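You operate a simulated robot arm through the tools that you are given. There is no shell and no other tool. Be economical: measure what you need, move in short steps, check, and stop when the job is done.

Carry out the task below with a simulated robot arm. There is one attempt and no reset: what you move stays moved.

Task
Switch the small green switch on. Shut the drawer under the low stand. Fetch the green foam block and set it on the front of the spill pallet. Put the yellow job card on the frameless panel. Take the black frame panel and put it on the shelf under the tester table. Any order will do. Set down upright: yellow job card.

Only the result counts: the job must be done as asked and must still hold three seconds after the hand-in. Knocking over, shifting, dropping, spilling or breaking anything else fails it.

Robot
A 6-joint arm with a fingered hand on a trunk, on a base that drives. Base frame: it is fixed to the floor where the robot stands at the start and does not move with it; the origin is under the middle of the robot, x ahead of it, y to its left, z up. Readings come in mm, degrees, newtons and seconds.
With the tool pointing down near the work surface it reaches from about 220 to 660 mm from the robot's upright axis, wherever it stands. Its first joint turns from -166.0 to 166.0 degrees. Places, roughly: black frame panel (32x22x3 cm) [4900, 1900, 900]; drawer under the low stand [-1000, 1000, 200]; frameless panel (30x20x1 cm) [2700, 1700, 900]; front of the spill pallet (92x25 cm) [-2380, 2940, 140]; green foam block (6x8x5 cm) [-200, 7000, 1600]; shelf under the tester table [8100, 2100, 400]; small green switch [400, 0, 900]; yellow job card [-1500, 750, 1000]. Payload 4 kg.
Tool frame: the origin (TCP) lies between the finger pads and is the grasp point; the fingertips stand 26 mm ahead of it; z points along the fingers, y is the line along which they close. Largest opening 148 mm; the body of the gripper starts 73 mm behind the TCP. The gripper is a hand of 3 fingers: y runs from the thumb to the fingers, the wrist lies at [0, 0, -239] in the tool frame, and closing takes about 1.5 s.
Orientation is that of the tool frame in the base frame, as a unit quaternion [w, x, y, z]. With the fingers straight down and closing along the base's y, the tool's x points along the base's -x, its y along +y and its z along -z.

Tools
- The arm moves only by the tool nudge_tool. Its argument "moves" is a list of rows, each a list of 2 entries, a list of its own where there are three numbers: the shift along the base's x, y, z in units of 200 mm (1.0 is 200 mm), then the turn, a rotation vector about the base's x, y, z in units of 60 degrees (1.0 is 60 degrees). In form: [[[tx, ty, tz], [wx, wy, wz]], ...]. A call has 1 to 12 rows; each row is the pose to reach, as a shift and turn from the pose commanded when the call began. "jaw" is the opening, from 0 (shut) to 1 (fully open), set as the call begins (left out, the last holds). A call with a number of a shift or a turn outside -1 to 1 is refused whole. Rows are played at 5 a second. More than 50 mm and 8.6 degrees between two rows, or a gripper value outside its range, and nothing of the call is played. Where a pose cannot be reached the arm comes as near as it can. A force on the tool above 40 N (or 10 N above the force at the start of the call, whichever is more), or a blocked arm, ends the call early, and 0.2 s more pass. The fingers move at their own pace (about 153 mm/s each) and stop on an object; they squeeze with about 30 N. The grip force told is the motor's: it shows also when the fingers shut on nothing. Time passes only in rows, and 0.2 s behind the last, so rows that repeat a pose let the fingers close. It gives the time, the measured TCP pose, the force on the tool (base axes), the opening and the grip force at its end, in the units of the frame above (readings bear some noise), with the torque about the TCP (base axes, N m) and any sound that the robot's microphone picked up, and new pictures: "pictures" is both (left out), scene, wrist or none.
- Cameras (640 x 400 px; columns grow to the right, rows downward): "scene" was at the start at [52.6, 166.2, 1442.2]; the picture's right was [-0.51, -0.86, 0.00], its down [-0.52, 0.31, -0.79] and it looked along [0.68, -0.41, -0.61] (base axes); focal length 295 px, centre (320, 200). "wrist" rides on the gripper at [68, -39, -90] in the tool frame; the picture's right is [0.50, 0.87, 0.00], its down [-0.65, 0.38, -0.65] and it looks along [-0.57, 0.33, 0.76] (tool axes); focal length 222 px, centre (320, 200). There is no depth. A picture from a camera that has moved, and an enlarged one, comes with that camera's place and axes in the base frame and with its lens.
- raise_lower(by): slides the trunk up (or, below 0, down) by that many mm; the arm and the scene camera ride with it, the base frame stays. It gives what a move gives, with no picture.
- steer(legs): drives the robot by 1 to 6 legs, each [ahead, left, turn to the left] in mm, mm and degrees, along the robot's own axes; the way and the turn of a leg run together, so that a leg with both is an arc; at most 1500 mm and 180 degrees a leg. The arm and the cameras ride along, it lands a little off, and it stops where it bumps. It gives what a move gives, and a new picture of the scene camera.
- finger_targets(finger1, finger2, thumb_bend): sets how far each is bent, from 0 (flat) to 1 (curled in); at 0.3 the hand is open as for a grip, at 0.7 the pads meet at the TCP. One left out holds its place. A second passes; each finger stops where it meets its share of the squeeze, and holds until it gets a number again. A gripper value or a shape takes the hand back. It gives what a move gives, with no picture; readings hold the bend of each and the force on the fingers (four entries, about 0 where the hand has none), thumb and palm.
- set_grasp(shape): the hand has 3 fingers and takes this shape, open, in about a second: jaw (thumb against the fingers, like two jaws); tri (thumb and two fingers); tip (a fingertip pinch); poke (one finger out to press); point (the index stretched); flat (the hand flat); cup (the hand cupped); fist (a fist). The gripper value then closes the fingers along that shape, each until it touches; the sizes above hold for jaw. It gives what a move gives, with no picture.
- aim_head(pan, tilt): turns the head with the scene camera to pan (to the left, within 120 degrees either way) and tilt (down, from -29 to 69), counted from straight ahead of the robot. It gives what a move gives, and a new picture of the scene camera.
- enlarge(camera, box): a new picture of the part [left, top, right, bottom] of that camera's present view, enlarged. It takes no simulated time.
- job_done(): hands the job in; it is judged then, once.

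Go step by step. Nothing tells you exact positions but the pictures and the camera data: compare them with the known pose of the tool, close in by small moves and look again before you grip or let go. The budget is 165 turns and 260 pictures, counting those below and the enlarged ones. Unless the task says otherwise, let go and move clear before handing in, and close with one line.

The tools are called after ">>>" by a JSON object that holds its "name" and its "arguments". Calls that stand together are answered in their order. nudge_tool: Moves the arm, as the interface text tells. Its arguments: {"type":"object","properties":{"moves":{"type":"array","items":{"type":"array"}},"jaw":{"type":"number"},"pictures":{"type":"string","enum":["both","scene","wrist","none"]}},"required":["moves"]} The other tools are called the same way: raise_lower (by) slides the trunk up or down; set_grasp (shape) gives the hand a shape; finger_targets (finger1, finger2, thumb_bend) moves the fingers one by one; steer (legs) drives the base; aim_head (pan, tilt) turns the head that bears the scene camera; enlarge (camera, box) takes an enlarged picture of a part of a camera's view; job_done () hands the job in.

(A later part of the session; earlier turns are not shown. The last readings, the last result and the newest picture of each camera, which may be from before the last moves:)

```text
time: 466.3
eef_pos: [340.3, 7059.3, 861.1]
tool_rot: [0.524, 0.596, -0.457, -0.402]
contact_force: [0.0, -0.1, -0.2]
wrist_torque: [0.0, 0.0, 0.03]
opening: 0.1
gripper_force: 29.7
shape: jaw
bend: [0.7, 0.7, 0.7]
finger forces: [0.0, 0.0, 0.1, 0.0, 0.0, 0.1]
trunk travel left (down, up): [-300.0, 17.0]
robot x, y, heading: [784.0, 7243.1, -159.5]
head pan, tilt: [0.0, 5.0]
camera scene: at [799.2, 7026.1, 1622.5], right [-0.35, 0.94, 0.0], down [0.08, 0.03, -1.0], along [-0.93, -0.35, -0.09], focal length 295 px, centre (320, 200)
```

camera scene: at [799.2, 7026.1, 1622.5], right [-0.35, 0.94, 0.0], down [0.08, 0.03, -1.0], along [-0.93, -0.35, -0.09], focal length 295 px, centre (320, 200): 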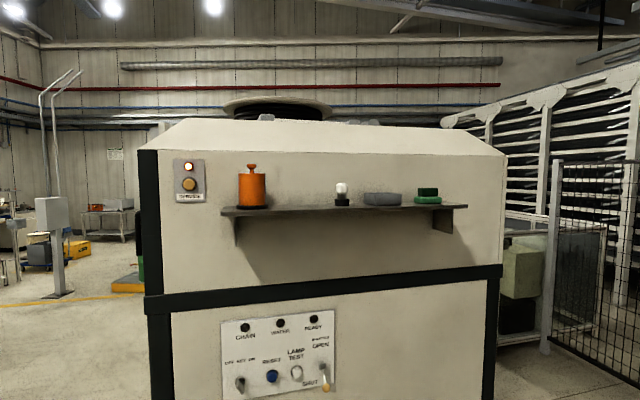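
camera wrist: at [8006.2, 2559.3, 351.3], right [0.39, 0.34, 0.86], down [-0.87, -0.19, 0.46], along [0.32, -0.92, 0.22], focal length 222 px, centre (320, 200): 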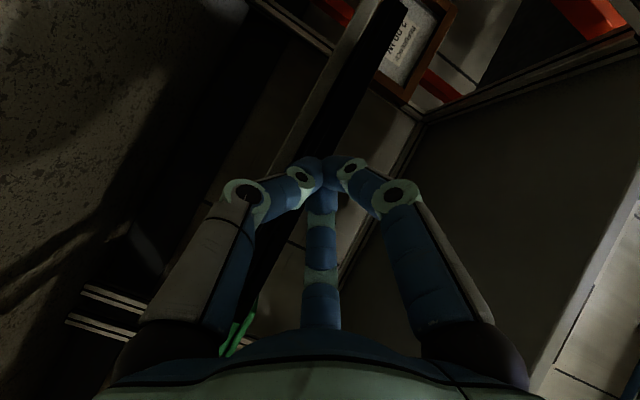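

The side shelf is ahead, with the green item at its right end. I enlarge it.

>>> {"name": "enlarge", "arguments": {"camera": "scene", "box": [310, 150, 490, 260]}}

```text
3.56 times, centred on (400, 205) of scene
camera zoom: at [799.2, 7026.1, 1622.5], right [-0.35, 0.94, 0.0], down [0.08, 0.03, -1.0], along [-0.93, -0.35, -0.09], focal length 1048 px, centre (36, 182)
```

zoom: 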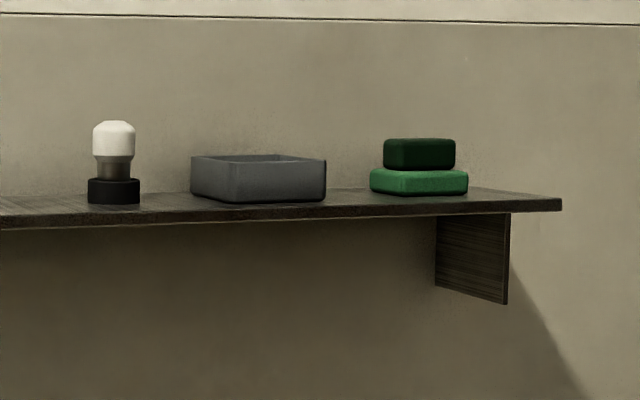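

The green block sits at about (-207, 7020), bottom z≈1525. I raise the arm with the hand rolled so that finger 1 is on top.

>>> {"name": "nudge_tool", "arguments": {"moves": [[[0, 0, 0.12], [-0.119, -0.04, 0]], [[0, 0, 0.25], [-0.237, -0.079, 0]], [[0, 0, 0.37], [-0.356, -0.119, 0]], [[0, 0, 0.5], [-0.475, -0.158, 0]], [[0, 0, 0.62], [-0.593, -0.198, 0]], [[0, 0, 0.75], [-0.712, -0.237, 0]], [[0, 0, 0.87], [-0.83, -0.277, 0]], [[0, 0, 1], [-0.949, -0.316, 0]]], "jaw": 1, "pictures": "none"}}

>>> {"name": "nudge_tool", "arguments": {"moves": [[[0, 0, 0.2], [0, 0, 0]], [[0, 0, 0.4], [0, 0, 0]], [[0, 0, 0.6], [0, 0, 0]], [[0, 0, 0.8], [0, 0, 0]], [[0, 0, 1], [0, 0, 0]]], "pictures": "none"}}

>>> {"name": "nudge_tool", "arguments": {"moves": [[[0, 0, 0.2], [0, 0, 0]], [[0, 0, 0.4], [0, 0, 0]], [[0, 0, 0.6], [0, 0, 0]], [[0, 0, 0.8], [0, 0, 0]], [[0, 0, 1], [0, 0, 0]]], "pictures": "none"}}

>>> {"name": "nudge_tool", "arguments": {"moves": [[[0, 0, 0.2], [0, 0, 0]], [[0, 0, 0.4], [0, 0, 0]], [[0, 0, 0.55], [0, 0, 0]]]}}

```text
time: 468.1
eef_pos: [328.5, 7054.8, 1057.2]
tool_rot: [-0.664, -0.33, 0.67, 0.036]
contact_force: [0.6, 0.6, 0.1]
wrist_torque: [0.0, 0.01, -0.03]
opening: 147.9
gripper_force: 0.0
shape: jaw
bend: [0.3, 0.3, 0.3]
finger forces: [0.0, 0.0, 0.1, 0.0, 0.0, 0.0]
out of reach, approached as far as the arm can: row 7, 8
trunk travel left (down, up): [-300.0, 17.0]
robot x, y, heading: [785.8, 7242.1, -159.3]
head pan, tilt: [0.0, 5.0]
```

```text
time: 469.3
eef_pos: [327.0, 7052.7, 1256.6]
tool_rot: [-0.664, -0.331, 0.67, 0.037]
contact_force: [-0.8, 0.5, -0.1]
wrist_torque: [0.0, 0.0, 0.01]
opening: 147.7
gripper_force: 0.1
shape: jaw
bend: [0.3, 0.3, 0.3]
finger forces: [0.0, 0.1, 0.1, 0.1, 0.1, 0.1]
out of reach, approached as far as the arm can: row 1, 2
trunk travel left (down, up): [-300.0, 17.0]
robot x, y, heading: [785.0, 7240.5, -159.7]
head pan, tilt: [0.0, 5.0]
```

```text
time: 470.5
eef_pos: [324.3, 7052.1, 1454.5]
tool_rot: [-0.664, -0.331, 0.67, 0.037]
contact_force: [0.2, 0.2, 0.1]
wrist_torque: [0.01, -0.05, -0.01]
opening: 147.9
gripper_force: 0.1
shape: jaw
bend: [0.3, 0.3, 0.3]
finger forces: [0.1, 0.0, 0.1, 0.0, 0.0, 0.1]
trunk travel left (down, up): [-300.0, 17.0]
robot x, y, heading: [784.4, 7246.2, -159.7]
head pan, tilt: [0.0, 5.0]
```

```text
time: 471.3
eef_pos: [324.9, 7053.5, 1566.5]
tool_rot: [-0.664, -0.33, 0.67, 0.037]
contact_force: [0.5, -0.5, 0.0]
wrist_torque: [-0.01, 0.02, -0.02]
opening: 147.7
gripper_force: 0.1
shape: jaw
bend: [0.3, 0.3, 0.3]
finger forces: [0.0, 0.0, 0.0, 0.0, 0.1, 0.0]
trunk travel left (down, up): [-300.0, 17.0]
robot x, y, heading: [783.5, 7242.2, -159.4]
head pan, tilt: [0.0, 5.0]
camera scene: at [799.3, 7026.1, 1622.5], right [-0.35, 0.94, 0.0], down [0.08, 0.03, -1.0], along [-0.93, -0.35, -0.09], focal length 295 px, centre (320, 200)
camera wrist: at [430.8, 7024.7, 1617.5], right [-0.29, 0.43, 0.86], down [0.38, 0.87, -0.31], along [-0.88, 0.24, -0.42], focal length 222 px, centre (320, 200)
```

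scene: 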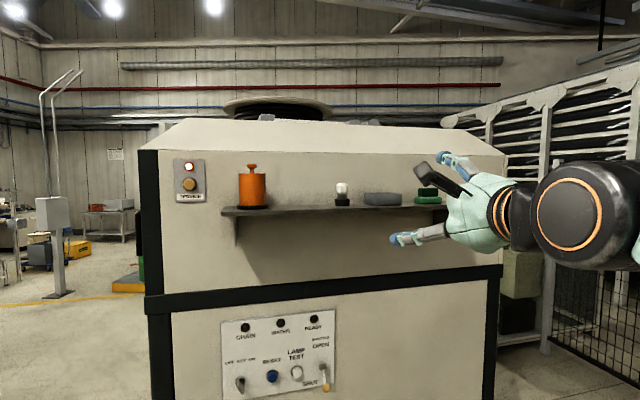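
wrist: 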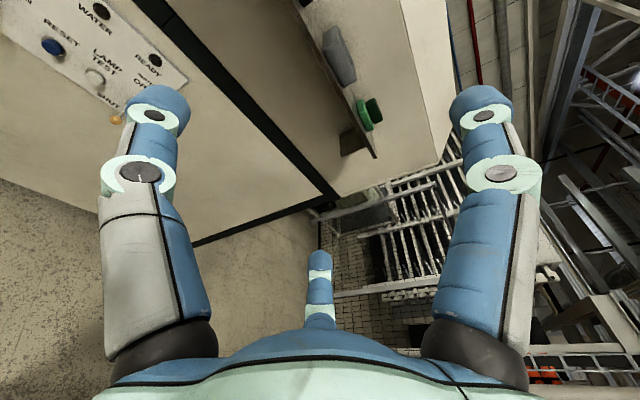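

>>> {"name": "steer", "arguments": {"legs": [[0, 0, -2], [290, -120, 0]]}}

>>> {"name": "nudge_tool", "arguments": {"moves": [[[0, 0, 0], [0, 0, 0]]], "pictures": "wrist"}}

>>> {"name": "enlarge", "arguments": {"camera": "wrist", "box": [220, 0, 480, 200]}}

```text
time: 473.8
eef_pos: [17.7, 7096.4, 1566.1]
tool_rot: [-0.663, -0.318, 0.676, 0.048]
contact_force: [0.3, -0.5, 0.2]
wrist_torque: [0.01, 0.01, 0.0]
opening: 148.1
gripper_force: 0.1
shape: jaw
bend: [0.3, 0.3, 0.3]
finger forces: [0.0, 0.0, 0.1, 0.1, 0.0, 0.0]
trunk travel left (down, up): [-300.0, 17.0]
robot x, y, heading: [478.1, 7275.6, -161.7]
head pan, tilt: [0.0, 5.0]
camera scene: at [489.9, 7052.7, 1622.4], right [-0.32, 0.95, 0.0], down [0.08, 0.03, -1.0], along [-0.95, -0.31, -0.09], focal length 295 px, centre (320, 200)
```

scene: 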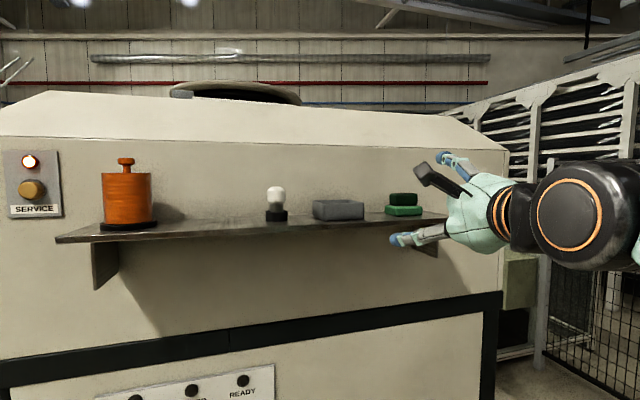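

```text
time: 474.2
eef_pos: [19.2, 7096.2, 1566.6]
tool_rot: [-0.663, -0.319, 0.676, 0.047]
contact_force: [-0.9, 0.8, 0.3]
wrist_torque: [-0.02, 0.0, 0.0]
opening: 148.0
gripper_force: 0.0
shape: jaw
bend: [0.3, 0.3, 0.3]
finger forces: [0.0, 0.0, 0.0, 0.0, 0.0, 0.0]
trunk travel left (down, up): [-300.0, 17.0]
robot x, y, heading: [480.8, 7269.2, -161.5]
head pan, tilt: [0.0, 5.0]
camera wrist: at [122.5, 7064.2, 1617.3], right [-0.28, 0.44, 0.86], down [0.41, 0.86, -0.31], along [-0.87, 0.27, -0.42], focal length 222 px, centre (320, 200)
```

wrist: 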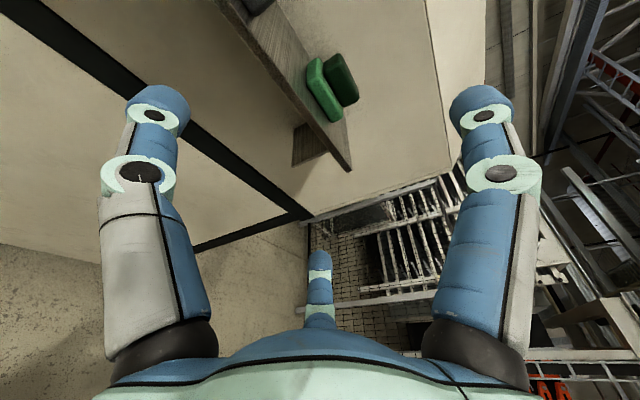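

```text
2.00 times, centred on (350, 100) of wrist
camera zoom: at [122.5, 7064.2, 1617.3], right [-0.28, 0.44, 0.86], down [0.41, 0.86, -0.31], along [-0.87, 0.27, -0.42], focal length 444 px, centre (260, 400)
```

zoom: 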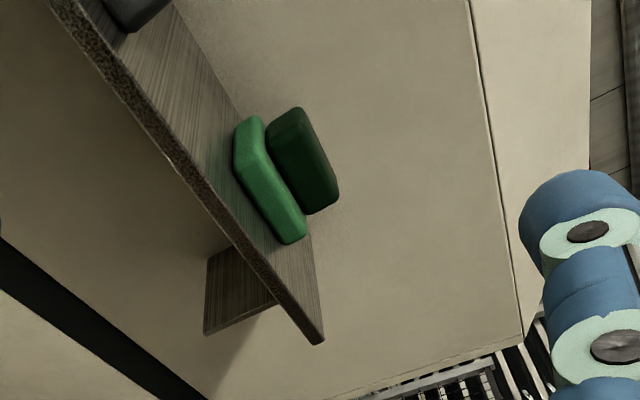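

Triangulated: block front-bottom at (-209, 7030), shelf z≈1525, size ≈84 mm wide and 50 high. I pitch the hand to −20°, preshape, and move to just in front.

>>> {"name": "finger_targets", "arguments": {"finger1": 0.35, "finger2": 0.42, "thumb_bend": 0.42}}

>>> {"name": "nudge_tool", "arguments": {"moves": [[[-0.15, -0.04, 0.02], [0.017, -0.052, -0.01]], [[-0.3, -0.08, 0.02], [0.035, -0.103, -0.02]], [[-0.48, -0.125, 0.01], [0.052, -0.155, -0.03]], [[-0.655, -0.17, 0.0], [0.069, -0.206, -0.042]]]}}

>>> {"name": "enlarge", "arguments": {"camera": "wrist", "box": [180, 20, 460, 240]}}

```text
time: 475.2
eef_pos: [17.6, 7095.5, 1565.7]
tool_rot: [-0.663, -0.318, 0.676, 0.048]
contact_force: [-0.3, -0.2, -1.0]
wrist_torque: [0.0, 0.03, -0.02]
opening: 100.4
gripper_force: 0.2
shape: fingers
bend: [0.35, 0.42, 0.42]
finger forces: [0.0, 0.0, 0.0, 0.0, 0.0, 0.0]
trunk travel left (down, up): [-300.0, 17.0]
robot x, y, heading: [483.4, 7269.1, -161.5]
head pan, tilt: [0.0, 5.0]
```

```text
time: 476.2
eef_pos: [-111.5, 7062.2, 1566.9]
tool_rot: [-0.574, -0.33, 0.748, 0.053]
contact_force: [0.3, -0.4, -0.8]
wrist_torque: [0.02, -0.01, 0.03]
opening: 100.6
gripper_force: 0.0
shape: fingers
bend: [0.35, 0.42, 0.42]
finger forces: [0.0, 0.0, 0.1, 0.0, 0.1, 0.0]
trunk travel left (down, up): [-300.0, 17.0]
robot x, y, heading: [481.7, 7270.7, -161.8]
head pan, tilt: [0.0, 5.0]
camera scene: at [491.2, 7054.2, 1622.7], right [-0.32, 0.95, 0.0], down [0.08, 0.03, -1.0], along [-0.95, -0.31, -0.09], focal length 295 px, centre (320, 200)
camera wrist: at [-22.4, 7022.6, 1636.5], right [-0.44, 0.4, 0.81], down [0.5, 0.85, -0.15], along [-0.75, 0.34, -0.57], focal length 222 px, centre (320, 200)
```

scene: 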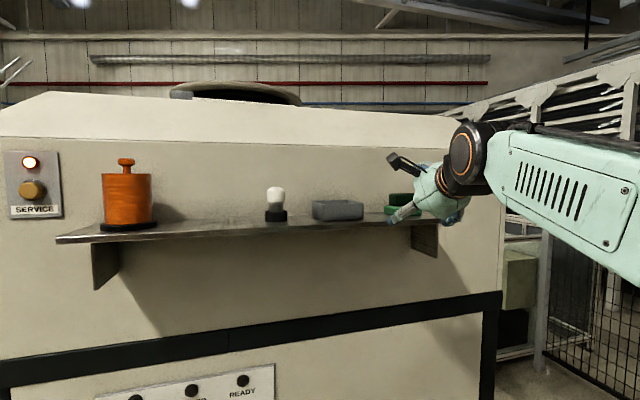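
wrist: 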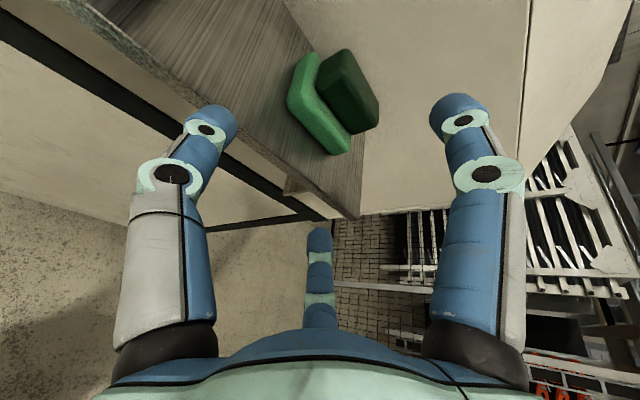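

```text
1.82 times, centred on (320, 130) of wrist
camera zoom: at [-22.4, 7022.6, 1636.5], right [-0.44, 0.4, 0.81], down [0.5, 0.85, -0.15], along [-0.75, 0.34, -0.57], focal length 404 px, centre (320, 327)
```

zoom: 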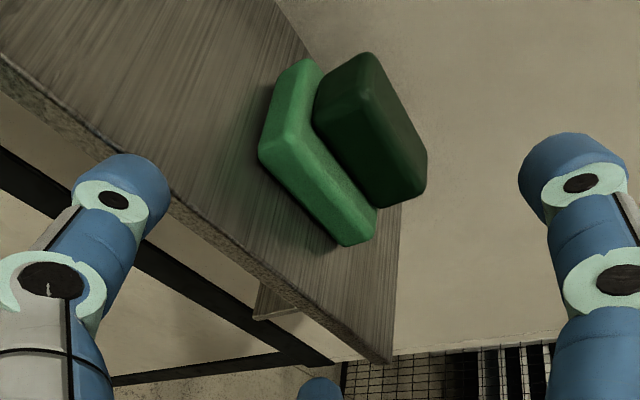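

Aligned. I advance 120 mm to straddle the block.

>>> {"name": "nudge_tool", "arguments": {"moves": [[[-0.12, -0.04, 0], [0, 0, 0]], [[-0.25, -0.083, 0], [0, 0, 0]], [[-0.38, -0.127, 0], [0, 0, 0]], [[-0.48, -0.16, 0], [0, 0, 0]], [[-0.58, -0.195, 0], [0, 0, 0]]]}}

>>> {"name": "enlarge", "arguments": {"camera": "wrist", "box": [180, 60, 460, 280]}}

```text
time: 476.8
eef_pos: [-155.0, 7047.4, 1576.4]
tool_rot: [-0.578, -0.329, 0.745, 0.054]
contact_force: [26.0, 6.8, 6.8]
wrist_torque: [0.65, -1.03, -1.62]
opening: 100.1
gripper_force: 12.1
shape: fingers
bend: [0.35, 0.34, 0.42]
finger forces: [0.0, 25.1, 0.0, 0.1, 0.1, 0.1]
trunk travel left (down, up): [-300.0, 17.0]
robot x, y, heading: [478.6, 7270.2, -161.5]
head pan, tilt: [0.0, 5.0]
stopped in row 3: the force on the tool passed its limit at 44 N (the readings are from after the stop); the commanded pose is now the measured one
camera scene: at [497.2, 7055.3, 1622.7], right [-0.32, 0.95, 0.0], down [0.08, 0.03, -1.0], along [-0.95, -0.31, -0.08], focal length 295 px, centre (320, 200)
camera wrist: at [-64.4, 7007.4, 1642.9], right [-0.43, 0.4, 0.81], down [0.5, 0.85, -0.15], along [-0.75, 0.34, -0.56], focal length 222 px, centre (320, 200)
```

scene: 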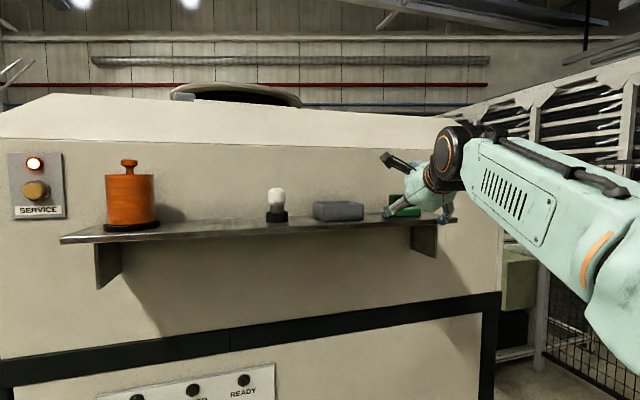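
wrist: 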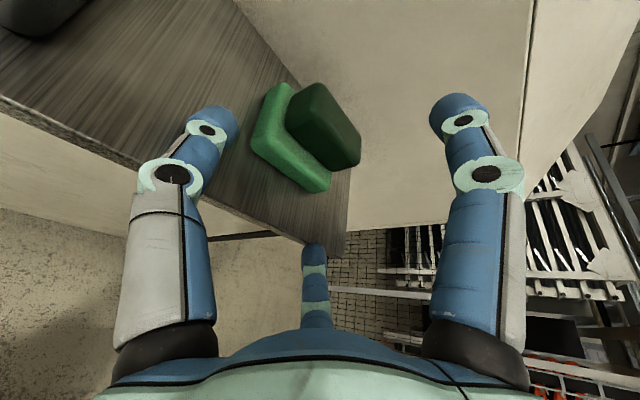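

```text
1.82 times, centred on (320, 170) of wrist
camera zoom: at [-64.4, 7007.4, 1642.9], right [-0.43, 0.4, 0.81], down [0.5, 0.85, -0.15], along [-0.75, 0.34, -0.56], focal length 404 px, centre (320, 254)
```

zoom: 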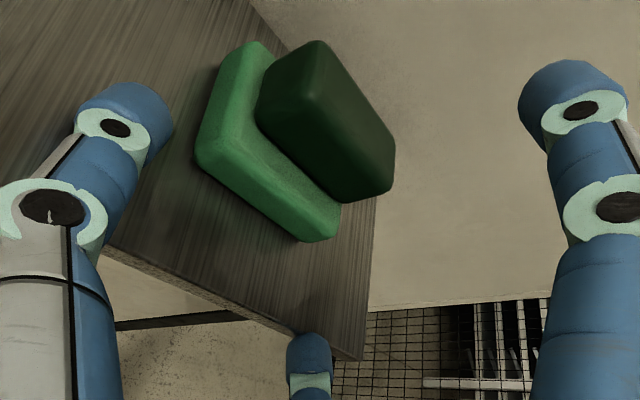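

Finger 2 touched the shelf edge. I back off, rise 15 mm, narrow the lower fingers, and go in to grip the block's upper part.

>>> {"name": "nudge_tool", "arguments": {"moves": [[[0.12, 0.04, 0.02], [0, 0, 0]], [[0.2, 0.067, 0.06], [0, 0, 0]]], "pictures": "none"}}

>>> {"name": "finger_targets", "arguments": {"finger1": 0.4, "finger2": 0.44, "thumb_bend": 0.44}}

>>> {"name": "nudge_tool", "arguments": {"moves": [[[-0.12, -0.04, 0], [0, 0, 0]], [[-0.25, -0.083, 0], [0, 0, 0]], [[-0.38, -0.127, 0], [0, 0, 0]], [[-0.48, -0.16, 0], [0, 0, 0]], [[-0.57, -0.19, 0], [0, 0, 0]]]}}

>>> {"name": "enlarge", "arguments": {"camera": "wrist", "box": [180, 60, 460, 280]}}

```text
time: 477.4
eef_pos: [-120.1, 7057.0, 1580.6]
tool_rot: [-0.575, -0.331, 0.746, 0.053]
contact_force: [0.6, -0.1, -0.8]
wrist_torque: [0.01, 0.01, 0.0]
opening: 99.9
gripper_force: 0.0
shape: fingers
bend: [0.35, 0.42, 0.42]
finger forces: [0.0, 0.1, 0.0, 0.1, 0.1, 0.0]
trunk travel left (down, up): [-300.0, 17.0]
robot x, y, heading: [482.9, 7272.9, -161.7]
head pan, tilt: [0.0, 5.0]
```

```text
time: 478.4
eef_pos: [-121.9, 7056.1, 1581.0]
tool_rot: [-0.575, -0.331, 0.746, 0.053]
contact_force: [0.5, -0.9, 0.3]
wrist_torque: [-0.01, -0.01, -0.01]
opening: 89.1
gripper_force: 0.0
shape: fingers
bend: [0.4, 0.44, 0.44]
finger forces: [0.1, 0.0, 0.0, 0.0, 0.0, 0.1]
trunk travel left (down, up): [-300.0, 17.0]
robot x, y, heading: [484.7, 7272.0, -161.6]
head pan, tilt: [0.0, 5.0]
```

```text
time: 479.6
eef_pos: [-212.8, 7025.9, 1570.4]
tool_rot: [-0.578, -0.33, 0.744, 0.053]
contact_force: [5.6, 0.1, 15.3]
wrist_torque: [-0.6, -0.08, 0.21]
opening: 85.4
gripper_force: 8.2
shape: fingers
bend: [0.4, 0.44, 0.45]
finger forces: [0.0, 2.5, 0.0, 0.0, 13.7, 0.0]
out of reach, approached as far as the arm can: row 4, 5
trunk travel left (down, up): [-300.0, 17.0]
robot x, y, heading: [481.0, 7270.0, -161.6]
head pan, tilt: [0.0, 5.0]
camera scene: at [493.4, 7053.1, 1622.8], right [-0.32, 0.95, 0.0], down [0.08, 0.03, -1.0], along [-0.95, -0.31, -0.09], focal length 295 px, centre (320, 200)
camera wrist: at [-122.1, 6986.4, 1638.6], right [-0.43, 0.4, 0.81], down [0.5, 0.85, -0.15], along [-0.75, 0.34, -0.56], focal length 222 px, centre (320, 200)
```

scene: 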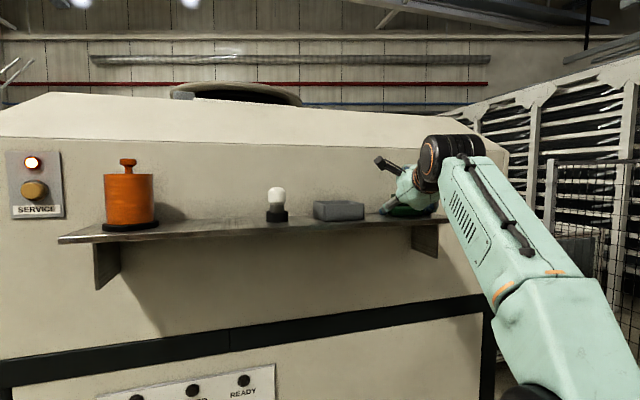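
wrist: 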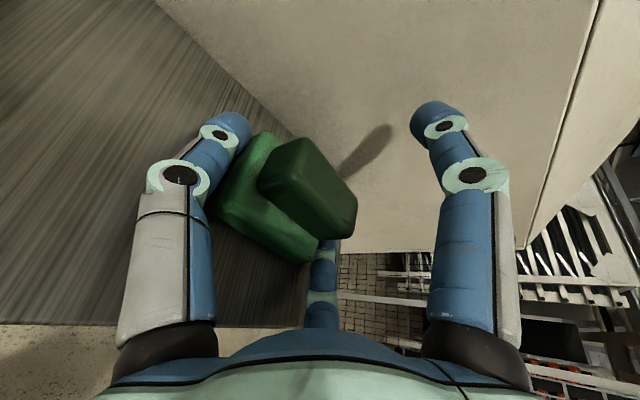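

```text
1.82 times, centred on (320, 170) of wrist
camera zoom: at [-122.1, 6986.4, 1638.6], right [-0.43, 0.4, 0.81], down [0.5, 0.85, -0.15], along [-0.75, 0.34, -0.56], focal length 404 px, centre (320, 254)
```

zoom: 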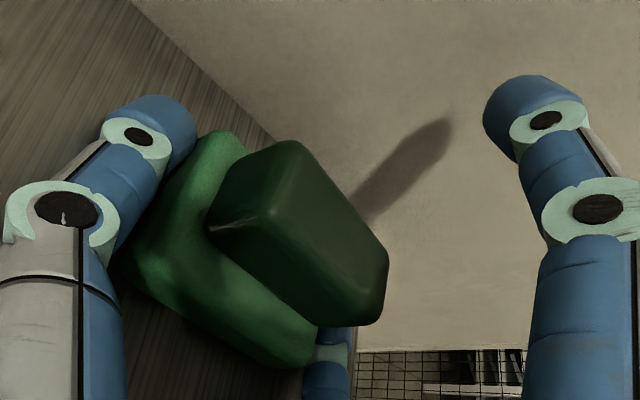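

The fingers straddle the block. I close the side fingers, then the top one.

>>> {"name": "finger_targets", "arguments": {"finger1": 0.55, "finger2": 0.52, "thumb_bend": 0.52}}

>>> {"name": "finger_targets", "arguments": {"finger1": 0.68, "finger2": 0.65, "thumb_bend": 0.65}}

>>> {"name": "enlarge", "arguments": {"camera": "wrist", "box": [180, 60, 460, 280]}}

```text
time: 480.6
eef_pos: [-214.7, 7026.5, 1566.3]
tool_rot: [-0.575, -0.332, 0.746, 0.053]
contact_force: [1.6, -2.4, 10.7]
wrist_torque: [-0.5, 0.05, 0.05]
opening: 53.3
gripper_force: 9.7
shape: fingers
bend: [0.55, 0.48, 0.51]
finger forces: [0.0, 5.4, 0.0, 0.0, 15.2, 0.0]
trunk travel left (down, up): [-300.0, 17.0]
robot x, y, heading: [483.7, 7270.5, -161.3]
head pan, tilt: [0.0, 5.0]
```

```text
time: 481.6
eef_pos: [-217.5, 7025.7, 1565.5]
tool_rot: [-0.574, -0.331, 0.747, 0.053]
contact_force: [1.1, -0.5, 1.6]
wrist_torque: [-0.03, -0.12, -0.03]
opening: 37.2
gripper_force: 16.0
shape: fingers
bend: [0.63, 0.47, 0.56]
finger forces: [3.9, 13.9, 0.0, 0.1, 15.7, 0.1]
trunk travel left (down, up): [-300.0, 17.0]
robot x, y, heading: [484.5, 7272.5, -161.7]
head pan, tilt: [0.0, 5.0]
```

```text
1.82 times, centred on (320, 170) of wrist
camera zoom: at [-126.6, 6985.5, 1634.1], right [-0.43, 0.39, 0.81], down [0.5, 0.85, -0.15], along [-0.75, 0.34, -0.57], focal length 404 px, centre (320, 254)
```

zoom: 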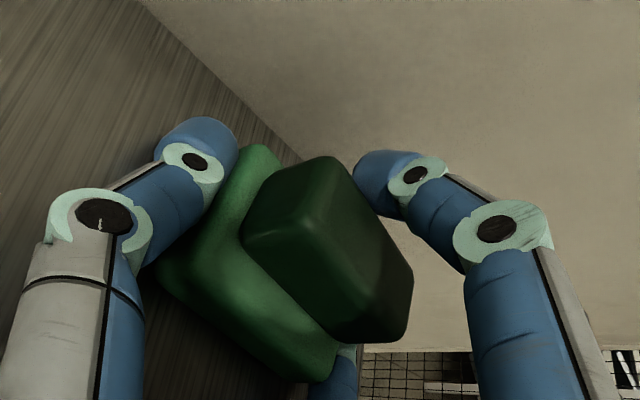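

All three fingers hold it. I firm the grip and lift with the trunk's remaining 15 mm.

>>> {"name": "finger_targets", "arguments": {"finger1": 0.78, "finger2": 0.75, "thumb_bend": 0.75}}

>>> {"name": "raise_lower", "arguments": {"by": 16}}

>>> {"name": "nudge_tool", "arguments": {"moves": [[[0.02, 0.007, 0.03], [0, 0, 0]], [[0.04, 0.013, 0.06], [0, 0, 0]]]}}

```text
time: 482.6
eef_pos: [-216.2, 7025.2, 1565.5]
tool_rot: [-0.575, -0.33, 0.746, 0.054]
contact_force: [-1.4, -4.1, 5.4]
wrist_torque: [-0.01, -0.11, -0.03]
opening: 32.9
gripper_force: 25.9
shape: fingers
bend: [0.63, 0.45, 0.59]
finger forces: [12.0, 16.5, 0.0, 0.1, 23.3, 0.0]
trunk travel left (down, up): [-300.0, 17.0]
robot x, y, heading: [484.6, 7269.1, -161.6]
head pan, tilt: [0.0, 5.0]
```

```text
time: 483.3
eef_pos: [-216.8, 7026.8, 1582.4]
tool_rot: [-0.574, -0.331, 0.747, 0.055]
contact_force: [-0.2, 0.3, 0.7]
wrist_torque: [-0.03, -0.01, -0.02]
opening: 32.2
gripper_force: 24.0
shape: fingers
bend: [0.62, 0.45, 0.6]
finger forces: [9.5, 18.0, 0.1, 0.0, 21.0, 0.0]
trunk travel left (down, up): [-316.0, 1.0]
robot x, y, heading: [479.8, 7269.5, -161.6]
head pan, tilt: [0.0, 5.0]
```

```text
time: 483.9
eef_pos: [-206.1, 7029.8, 1596.0]
tool_rot: [-0.575, -0.331, 0.746, 0.053]
contact_force: [-0.4, 0.1, -0.6]
wrist_torque: [-0.02, 0.02, -0.01]
opening: 32.1
gripper_force: 23.9
shape: fingers
bend: [0.72, 0.45, 0.6]
finger forces: [9.3, 18.1, 0.0, 0.1, 21.0, 0.1]
trunk travel left (down, up): [-316.0, 1.0]
robot x, y, heading: [478.3, 7267.6, -161.6]
head pan, tilt: [0.0, 5.0]
camera scene: at [492.5, 7053.3, 1637.5], right [-0.32, 0.95, 0.0], down [0.08, 0.03, -1.0], along [-0.95, -0.31, -0.09], focal length 295 px, centre (320, 200)
camera wrist: at [-116.9, 6990.5, 1663.3], right [-0.43, 0.39, 0.81], down [0.5, 0.85, -0.15], along [-0.75, 0.34, -0.57], focal length 222 px, centre (320, 200)
```

scene: 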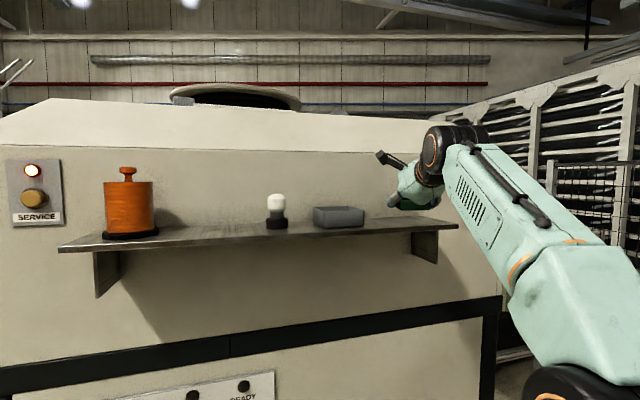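
wrist: 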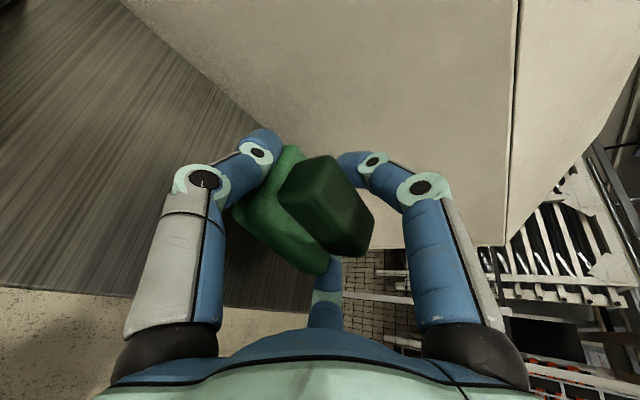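

The block is lifted clear. I back away, tuck the arm, and drive the known route toward the spill pallet.

>>> {"name": "steer", "arguments": {"legs": [[-260, 0, 0]]}}

>>> {"name": "nudge_tool", "arguments": {"moves": [[[0.18, 0.06, -0.15], [0, 0, 0]], [[0.36, 0.12, -0.3], [0, 0, 0]], [[0.54, 0.18, -0.45], [0, 0, 0]], [[0.72, 0.24, -0.6], [0, 0, 0]], [[0.9, 0.3, -0.75], [0, 0, 0]], [[0.9, 0.3, -0.98], [0, 0, 0]]], "pictures": "none"}}

>>> {"name": "steer", "arguments": {"legs": [[0, 1400, 0], [0, 1400, 0], [0, 1400, 0], [0, 640, 0], [1350, 0, 0], [1350, 0, 0]]}}

>>> {"name": "aim_head", "arguments": {"pan": -25, "tilt": 20}}

```text
time: 485.7
eef_pos: [33.2, 7111.2, 1595.6]
tool_rot: [-0.575, -0.33, 0.747, 0.054]
contact_force: [0.6, -0.3, -1.1]
wrist_torque: [0.01, -0.01, 0.02]
opening: 32.1
gripper_force: 24.2
shape: fingers
bend: [0.72, 0.45, 0.6]
finger forces: [9.4, 18.0, 0.0, 0.0, 20.9, 0.0]
trunk travel left (down, up): [-316.0, 1.0]
robot x, y, heading: [723.3, 7354.5, -161.6]
head pan, tilt: [0.0, 5.0]
camera scene: at [733.6, 7133.3, 1637.6], right [-0.31, 0.95, 0.0], down [0.08, 0.03, -1.0], along [-0.95, -0.31, -0.09], focal length 295 px, centre (320, 200)
```

scene: 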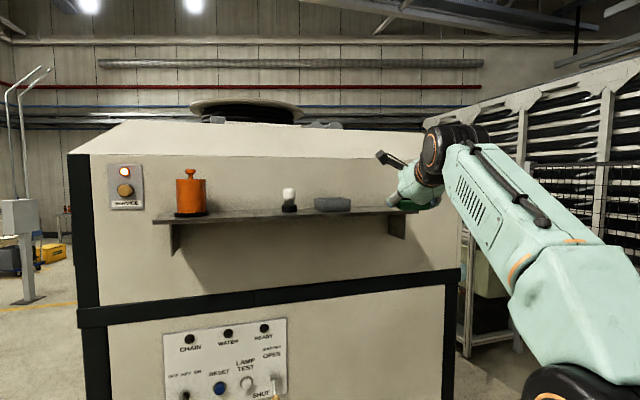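

```text
time: 487.1
eef_pos: [209.1, 7169.8, 1396.1]
tool_rot: [-0.574, -0.331, 0.747, 0.053]
contact_force: [0.0, 0.4, -1.2]
wrist_torque: [-0.01, 0.0, -0.03]
opening: 31.1
gripper_force: 24.7
shape: fingers
bend: [0.72, 0.45, 0.6]
finger forces: [9.6, 18.4, 0.0, 0.0, 20.8, 0.0]
trunk travel left (down, up): [-316.0, 1.0]
robot x, y, heading: [729.3, 7351.2, -161.9]
head pan, tilt: [0.0, 5.0]
```

```text
time: 542.5
eef_pos: [-787.8, 1488.8, 1396.5]
tool_rot: [-0.577, -0.373, 0.727, 0.021]
contact_force: [-0.3, -0.2, -1.4]
wrist_torque: [-0.02, 0.03, 0.02]
opening: 30.4
gripper_force: 24.0
shape: fingers
bend: [0.72, 0.45, 0.6]
finger forces: [8.7, 18.3, 0.0, 0.0, 20.9, 0.0]
trunk travel left (down, up): [-316.0, 1.0]
robot x, y, heading: [-297.7, 1728.7, -155.5]
head pan, tilt: [0.0, 5.0]
camera scene: at [-265.2, 1512.6, 1637.4], right [-0.42, 0.91, 0.0], down [0.08, 0.04, -1.0], along [-0.9, -0.42, -0.09], focal length 295 px, centre (320, 200)
```

scene: 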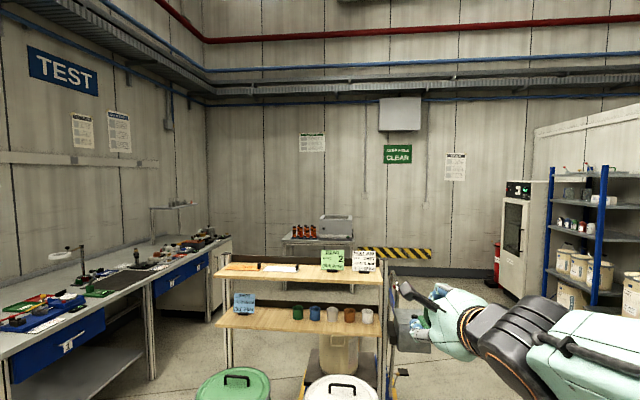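

```text
time: 543.3
eef_pos: [-787.7, 1489.7, 1396.9]
tool_rot: [-0.577, -0.372, 0.727, 0.021]
contact_force: [0.4, -0.5, -0.4]
wrist_torque: [0.0, 0.02, -0.01]
opening: 30.2
gripper_force: 24.2
shape: fingers
bend: [0.72, 0.45, 0.6]
finger forces: [8.6, 18.3, 0.0, 0.0, 20.9, 0.1]
trunk travel left (down, up): [-316.0, 1.0]
robot x, y, heading: [-302.8, 1727.1, -154.8]
head pan, tilt: [-25.0, 20.0]
camera scene: at [-274.9, 1551.4, 1613.2], right [0.0, 1.0, 0.0], down [0.34, 0.0, -0.94], along [-0.94, 0.0, -0.34], focal length 295 px, centre (320, 200)
```

scene: 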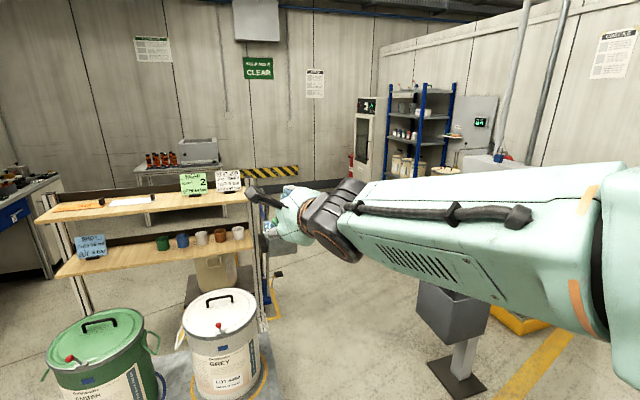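

I lower the trunk and look to the right for the pallet.

>>> {"name": "raise_lower", "arguments": {"by": -280}}

>>> {"name": "aim_head", "arguments": {"pan": -70, "tilt": 22}}

>>> {"name": "enlarge", "arguments": {"camera": "scene", "box": [60, 80, 380, 300]}}

```text
time: 546.2
eef_pos: [-788.4, 1490.1, 1116.8]
tool_rot: [-0.577, -0.373, 0.726, 0.02]
contact_force: [0.0, 0.2, -0.9]
wrist_torque: [-0.05, 0.0, 0.0]
opening: 30.1
gripper_force: 23.8
shape: fingers
bend: [0.72, 0.45, 0.6]
finger forces: [8.7, 18.4, 0.1, 0.1, 20.9, 0.0]
trunk travel left (down, up): [-36.0, 281.0]
robot x, y, heading: [-298.4, 1727.9, -155.2]
head pan, tilt: [-25.0, 20.0]
```

```text
time: 547.3
eef_pos: [-788.4, 1489.6, 1116.0]
tool_rot: [-0.577, -0.373, 0.726, 0.02]
contact_force: [-0.8, -0.4, -0.6]
wrist_torque: [-0.01, 0.03, -0.01]
opening: 29.9
gripper_force: 24.0
shape: fingers
bend: [0.72, 0.45, 0.6]
finger forces: [8.7, 18.3, 0.0, 0.0, 20.8, 0.1]
trunk travel left (down, up): [-36.0, 281.0]
robot x, y, heading: [-304.4, 1726.3, -155.2]
head pan, tilt: [-70.0, 22.0]
camera scene: at [-292.4, 1596.1, 1320.5], right [0.71, 0.71, 0.0], down [0.26, -0.27, -0.93], along [-0.65, 0.66, -0.37], focal length 295 px, centre (320, 200)
```

scene: 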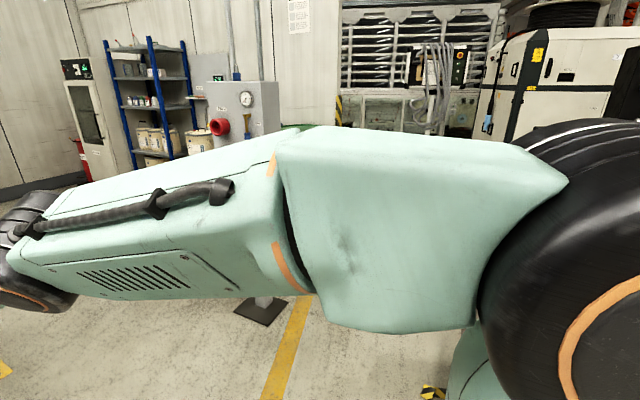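

```text
1.82 times, centred on (220, 190) of scene
camera zoom: at [-292.4, 1596.1, 1320.5], right [0.71, 0.71, 0.0], down [0.26, -0.27, -0.93], along [-0.65, 0.66, -0.37], focal length 536 px, centre (502, 218)
```

zoom: 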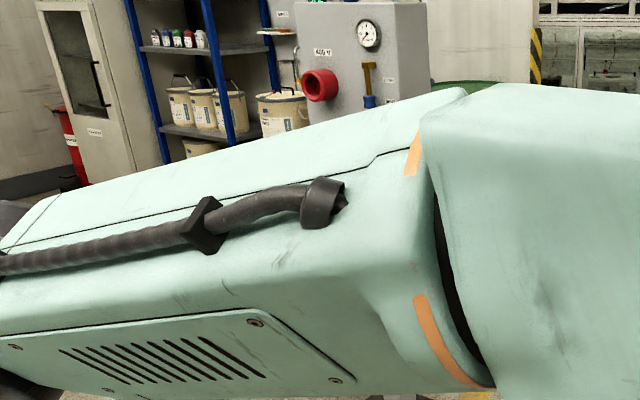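

The arm hides it; I turn the robot right to face the pallet.

>>> {"name": "steer", "arguments": {"legs": [[0, 0, -70]]}}

>>> {"name": "aim_head", "arguments": {"pan": 10, "tilt": 18}}

```text
time: 550.7
eef_pos: [-694.4, 2102.0, 1117.8]
tool_rot: [-0.463, 0.108, 0.809, 0.345]
contact_force: [-0.1, -1.0, -0.9]
wrist_torque: [-0.01, 0.02, 0.02]
opening: 29.8
gripper_force: 23.6
shape: fingers
bend: [0.72, 0.45, 0.6]
finger forces: [8.4, 18.3, 0.0, 0.0, 20.9, 0.0]
trunk travel left (down, up): [-36.0, 281.0]
robot x, y, heading: [-295.6, 1728.4, 135.5]
head pan, tilt: [-70.0, 22.0]
camera scene: at [-420.5, 1675.7, 1320.5], right [0.91, -0.42, 0.0], down [-0.16, -0.34, -0.93], along [0.39, 0.84, -0.37], focal length 295 px, centre (320, 200)
```

scene: 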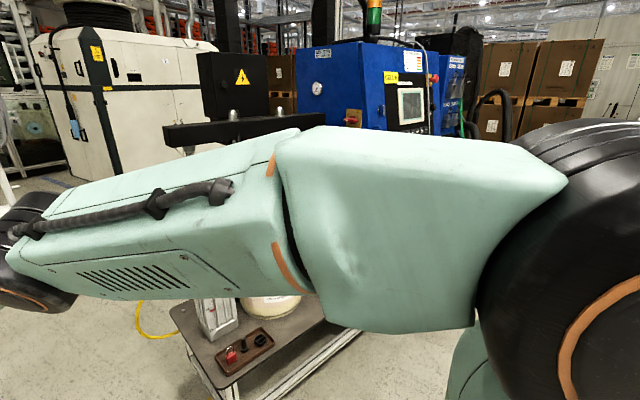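

```text
time: 552.2
eef_pos: [-694.0, 2101.0, 1116.8]
tool_rot: [-0.462, 0.108, 0.81, 0.345]
contact_force: [0.1, 0.4, -0.9]
wrist_torque: [-0.02, 0.0, 0.01]
opening: 29.9
gripper_force: 23.3
shape: fingers
bend: [0.72, 0.45, 0.6]
finger forces: [8.4, 18.3, 0.0, 0.1, 20.9, 0.0]
trunk travel left (down, up): [-36.0, 281.0]
robot x, y, heading: [-295.1, 1728.5, 135.5]
head pan, tilt: [10.0, 18.0]
camera scene: at [-535.9, 1644.3, 1327.0], right [0.57, 0.82, 0.0], down [0.25, -0.18, -0.95], along [-0.78, 0.54, -0.31], focal length 295 px, centre (320, 200)
```

scene: 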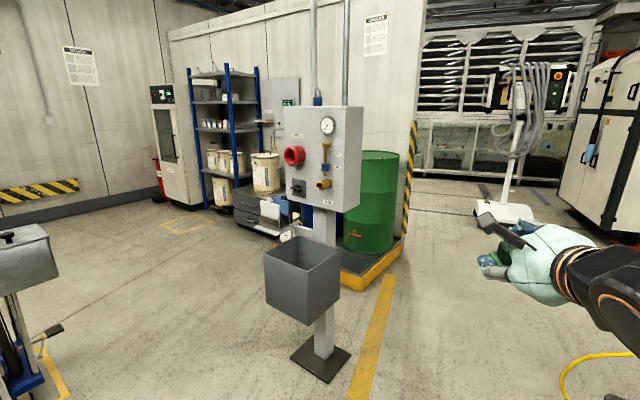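

>>> {"name": "enlarge", "arguments": {"camera": "scene", "box": [200, 140, 440, 310]}}

```text
2.35 times, centred on (320, 225) of scene
camera zoom: at [-535.9, 1644.3, 1327.0], right [0.57, 0.82, 0.0], down [0.25, -0.18, -0.95], along [-0.78, 0.54, -0.31], focal length 693 px, centre (320, 141)
```

zoom: 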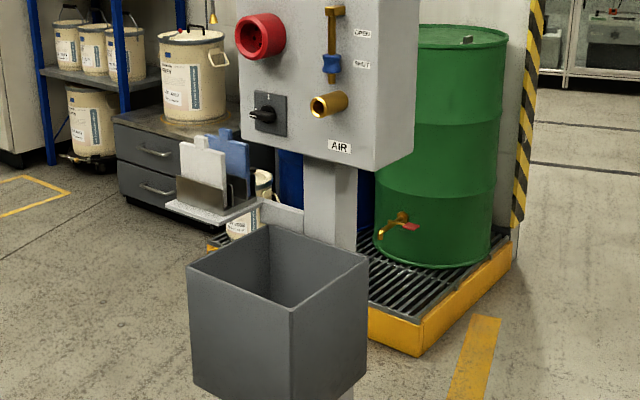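

The pallet's front grating strip lies in front of the drums, around (-2380, 2940), beyond the pole with the bin. I drive round to its front.

>>> {"name": "steer", "arguments": {"legs": [[0, 0, 63], [0, -410, 0], [1450, 0, 0], [0, 0, -90]]}}

>>> {"name": "aim_head", "arguments": {"pan": 15, "tilt": 38}}

```text
time: 565.2
eef_pos: [-2232.4, 1462.7, 1116.1]
tool_rot: [-0.574, -0.335, 0.746, 0.046]
contact_force: [-0.2, 0.7, -0.2]
wrist_torque: [-0.02, 0.01, -0.01]
opening: 29.0
gripper_force: 22.8
shape: fingers
bend: [0.72, 0.44, 0.6]
finger forces: [7.8, 18.2, 0.0, 0.0, 20.9, 0.0]
trunk travel left (down, up): [-36.0, 281.0]
robot x, y, heading: [-1720.3, 1637.7, -160.7]
head pan, tilt: [10.0, 18.0]
stopped in leg 3: the robot was blocked; the commanded pose is now the measured one
camera scene: at [-1752.3, 1403.3, 1328.6], right [-0.49, 0.87, -0.01], down [0.27, 0.14, -0.95], along [-0.83, -0.46, -0.31], focal length 295 px, centre (320, 200)
```

scene: 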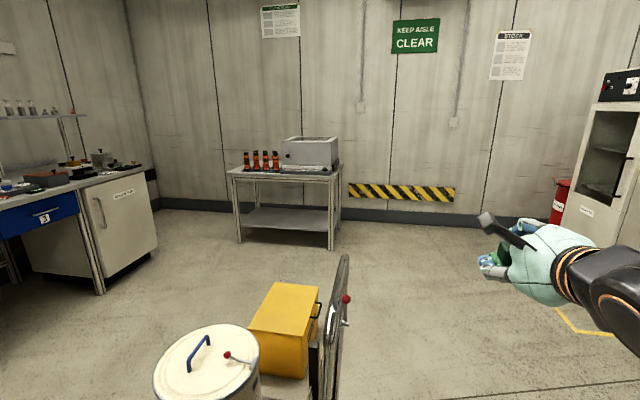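

```text
time: 566.0
eef_pos: [-2233.0, 1463.9, 1116.7]
tool_rot: [-0.575, -0.334, 0.746, 0.046]
contact_force: [-0.3, 0.7, -0.7]
wrist_torque: [-0.03, 0.03, -0.01]
opening: 29.1
gripper_force: 23.8
shape: fingers
bend: [0.72, 0.44, 0.6]
finger forces: [7.8, 18.2, 0.0, 0.0, 20.9, 0.1]
trunk travel left (down, up): [-36.0, 281.0]
robot x, y, heading: [-1720.6, 1644.4, -161.1]
head pan, tilt: [15.0, 38.0]
camera scene: at [-1742.3, 1400.5, 1297.3], right [-0.56, 0.83, -0.01], down [0.51, 0.34, -0.79], along [-0.65, -0.45, -0.61], focal length 295 px, centre (320, 200)
```

scene: 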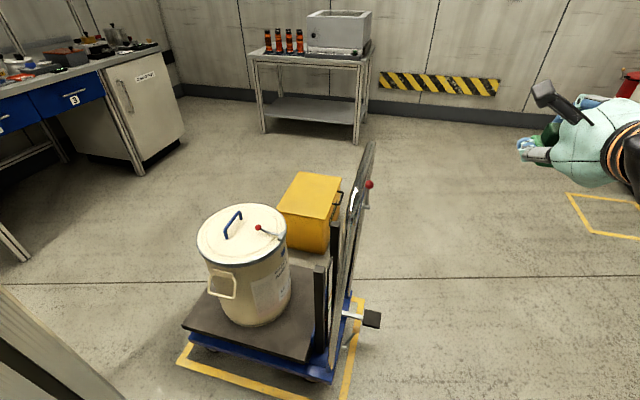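

Blocked by something. I look down on both sides before moving.

>>> {"name": "aim_head", "arguments": {"pan": -110, "tilt": 40}}

>>> {"name": "aim_head", "arguments": {"pan": 80, "tilt": 55}}

```text
time: 568.1
eef_pos: [-2233.1, 1463.3, 1116.6]
tool_rot: [-0.575, -0.333, 0.746, 0.046]
contact_force: [-0.5, 0.3, -1.3]
wrist_torque: [-0.05, 0.0, -0.01]
opening: 28.9
gripper_force: 23.4
shape: fingers
bend: [0.72, 0.44, 0.6]
finger forces: [7.8, 18.1, 0.0, 0.0, 20.9, 0.0]
trunk travel left (down, up): [-36.0, 281.0]
robot x, y, heading: [-1715.4, 1642.0, -161.1]
head pan, tilt: [-110.0, 40.0]
camera scene: at [-1669.4, 1533.8, 1293.4], right [1.0, -0.02, 0.0], down [-0.01, -0.65, -0.76], along [0.01, 0.76, -0.65], focal length 295 px, centre (320, 200)
```

scene: 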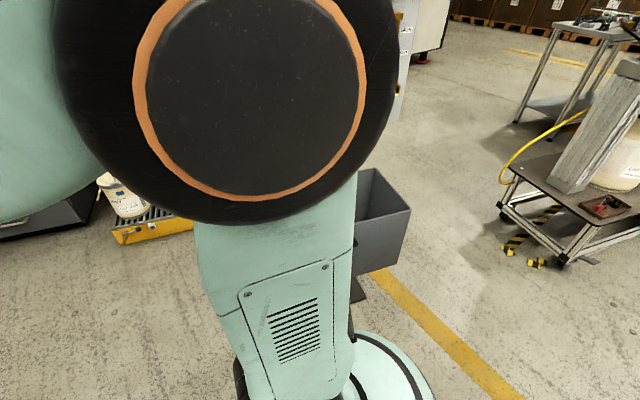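

```text
time: 570.9
eef_pos: [-2232.4, 1462.9, 1117.3]
tool_rot: [-0.575, -0.334, 0.746, 0.045]
contact_force: [0.1, -0.6, -0.8]
wrist_torque: [-0.01, -0.01, -0.03]
opening: 29.5
gripper_force: 23.6
shape: fingers
bend: [0.72, 0.44, 0.6]
finger forces: [7.8, 18.2, 0.0, 0.0, 21.0, 0.0]
trunk travel left (down, up): [-36.0, 281.0]
robot x, y, heading: [-1717.7, 1640.1, -161.1]
head pan, tilt: [80.0, 55.0]
camera scene: at [-1659.4, 1377.4, 1274.0], right [-0.99, -0.16, 0.0], down [-0.13, 0.8, -0.58], along [0.09, -0.57, -0.81], focal length 295 px, centre (320, 200)
```

scene: 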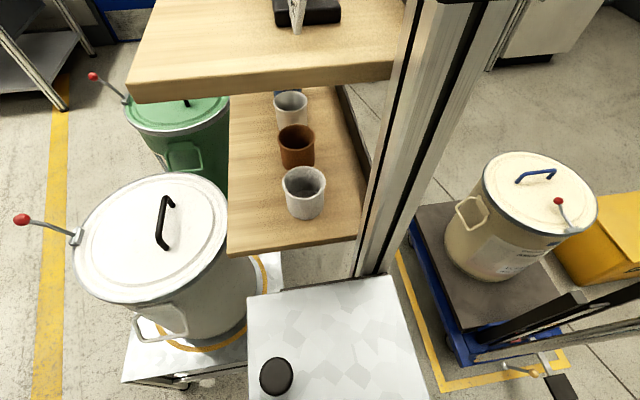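

A galvanised bin at the rack's end is just beside my left side. I move right, away from it, then forward, and turn to face the pallet.

>>> {"name": "steer", "arguments": {"legs": [[0, -180, 0], [200, 0, 0], [0, 0, -90]]}}

>>> {"name": "aim_head", "arguments": {"pan": 10, "tilt": 40}}

```text
time: 578.0
eef_pos: [-2170.2, 2254.6, 1117.0]
tool_rot: [-0.38, 0.276, 0.769, 0.435]
contact_force: [0.2, -0.3, -0.2]
wrist_torque: [0.01, 0.02, -0.02]
opening: 28.5
gripper_force: 23.2
shape: fingers
bend: [0.73, 0.44, 0.6]
finger forces: [7.4, 18.3, 0.0, 0.1, 20.8, 0.0]
trunk travel left (down, up): [-36.0, 281.0]
robot x, y, heading: [-1968.1, 1750.6, 111.0]
head pan, tilt: [80.0, 55.0]
camera scene: at [-2236.8, 1678.3, 1271.6], right [-0.19, 0.98, 0.0], down [0.8, 0.16, -0.57], along [-0.56, -0.11, -0.82], focal length 295 px, centre (320, 200)
```

scene: 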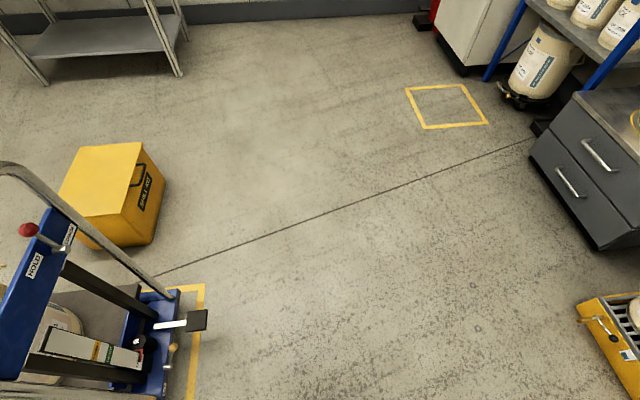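

```text
time: 579.4
eef_pos: [-2169.7, 2254.1, 1116.3]
tool_rot: [-0.379, 0.275, 0.769, 0.435]
contact_force: [0.3, -0.1, -0.6]
wrist_torque: [0.01, 0.01, -0.04]
opening: 28.8
gripper_force: 23.6
shape: fingers
bend: [0.73, 0.44, 0.6]
finger forces: [7.5, 18.3, 0.0, 0.1, 20.9, 0.1]
trunk travel left (down, up): [-36.0, 281.0]
robot x, y, heading: [-1964.0, 1751.3, 111.5]
head pan, tilt: [10.0, 40.0]
camera scene: at [-2210.2, 1765.0, 1292.3], right [0.85, 0.52, 0.0], down [0.33, -0.55, -0.77], along [-0.4, 0.65, -0.64], focal length 295 px, centre (320, 200)
```

scene: 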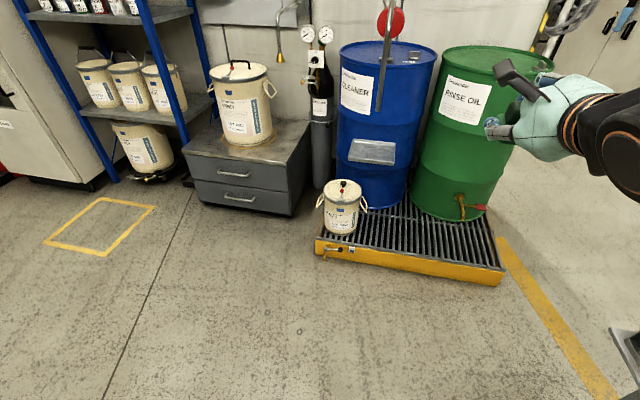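

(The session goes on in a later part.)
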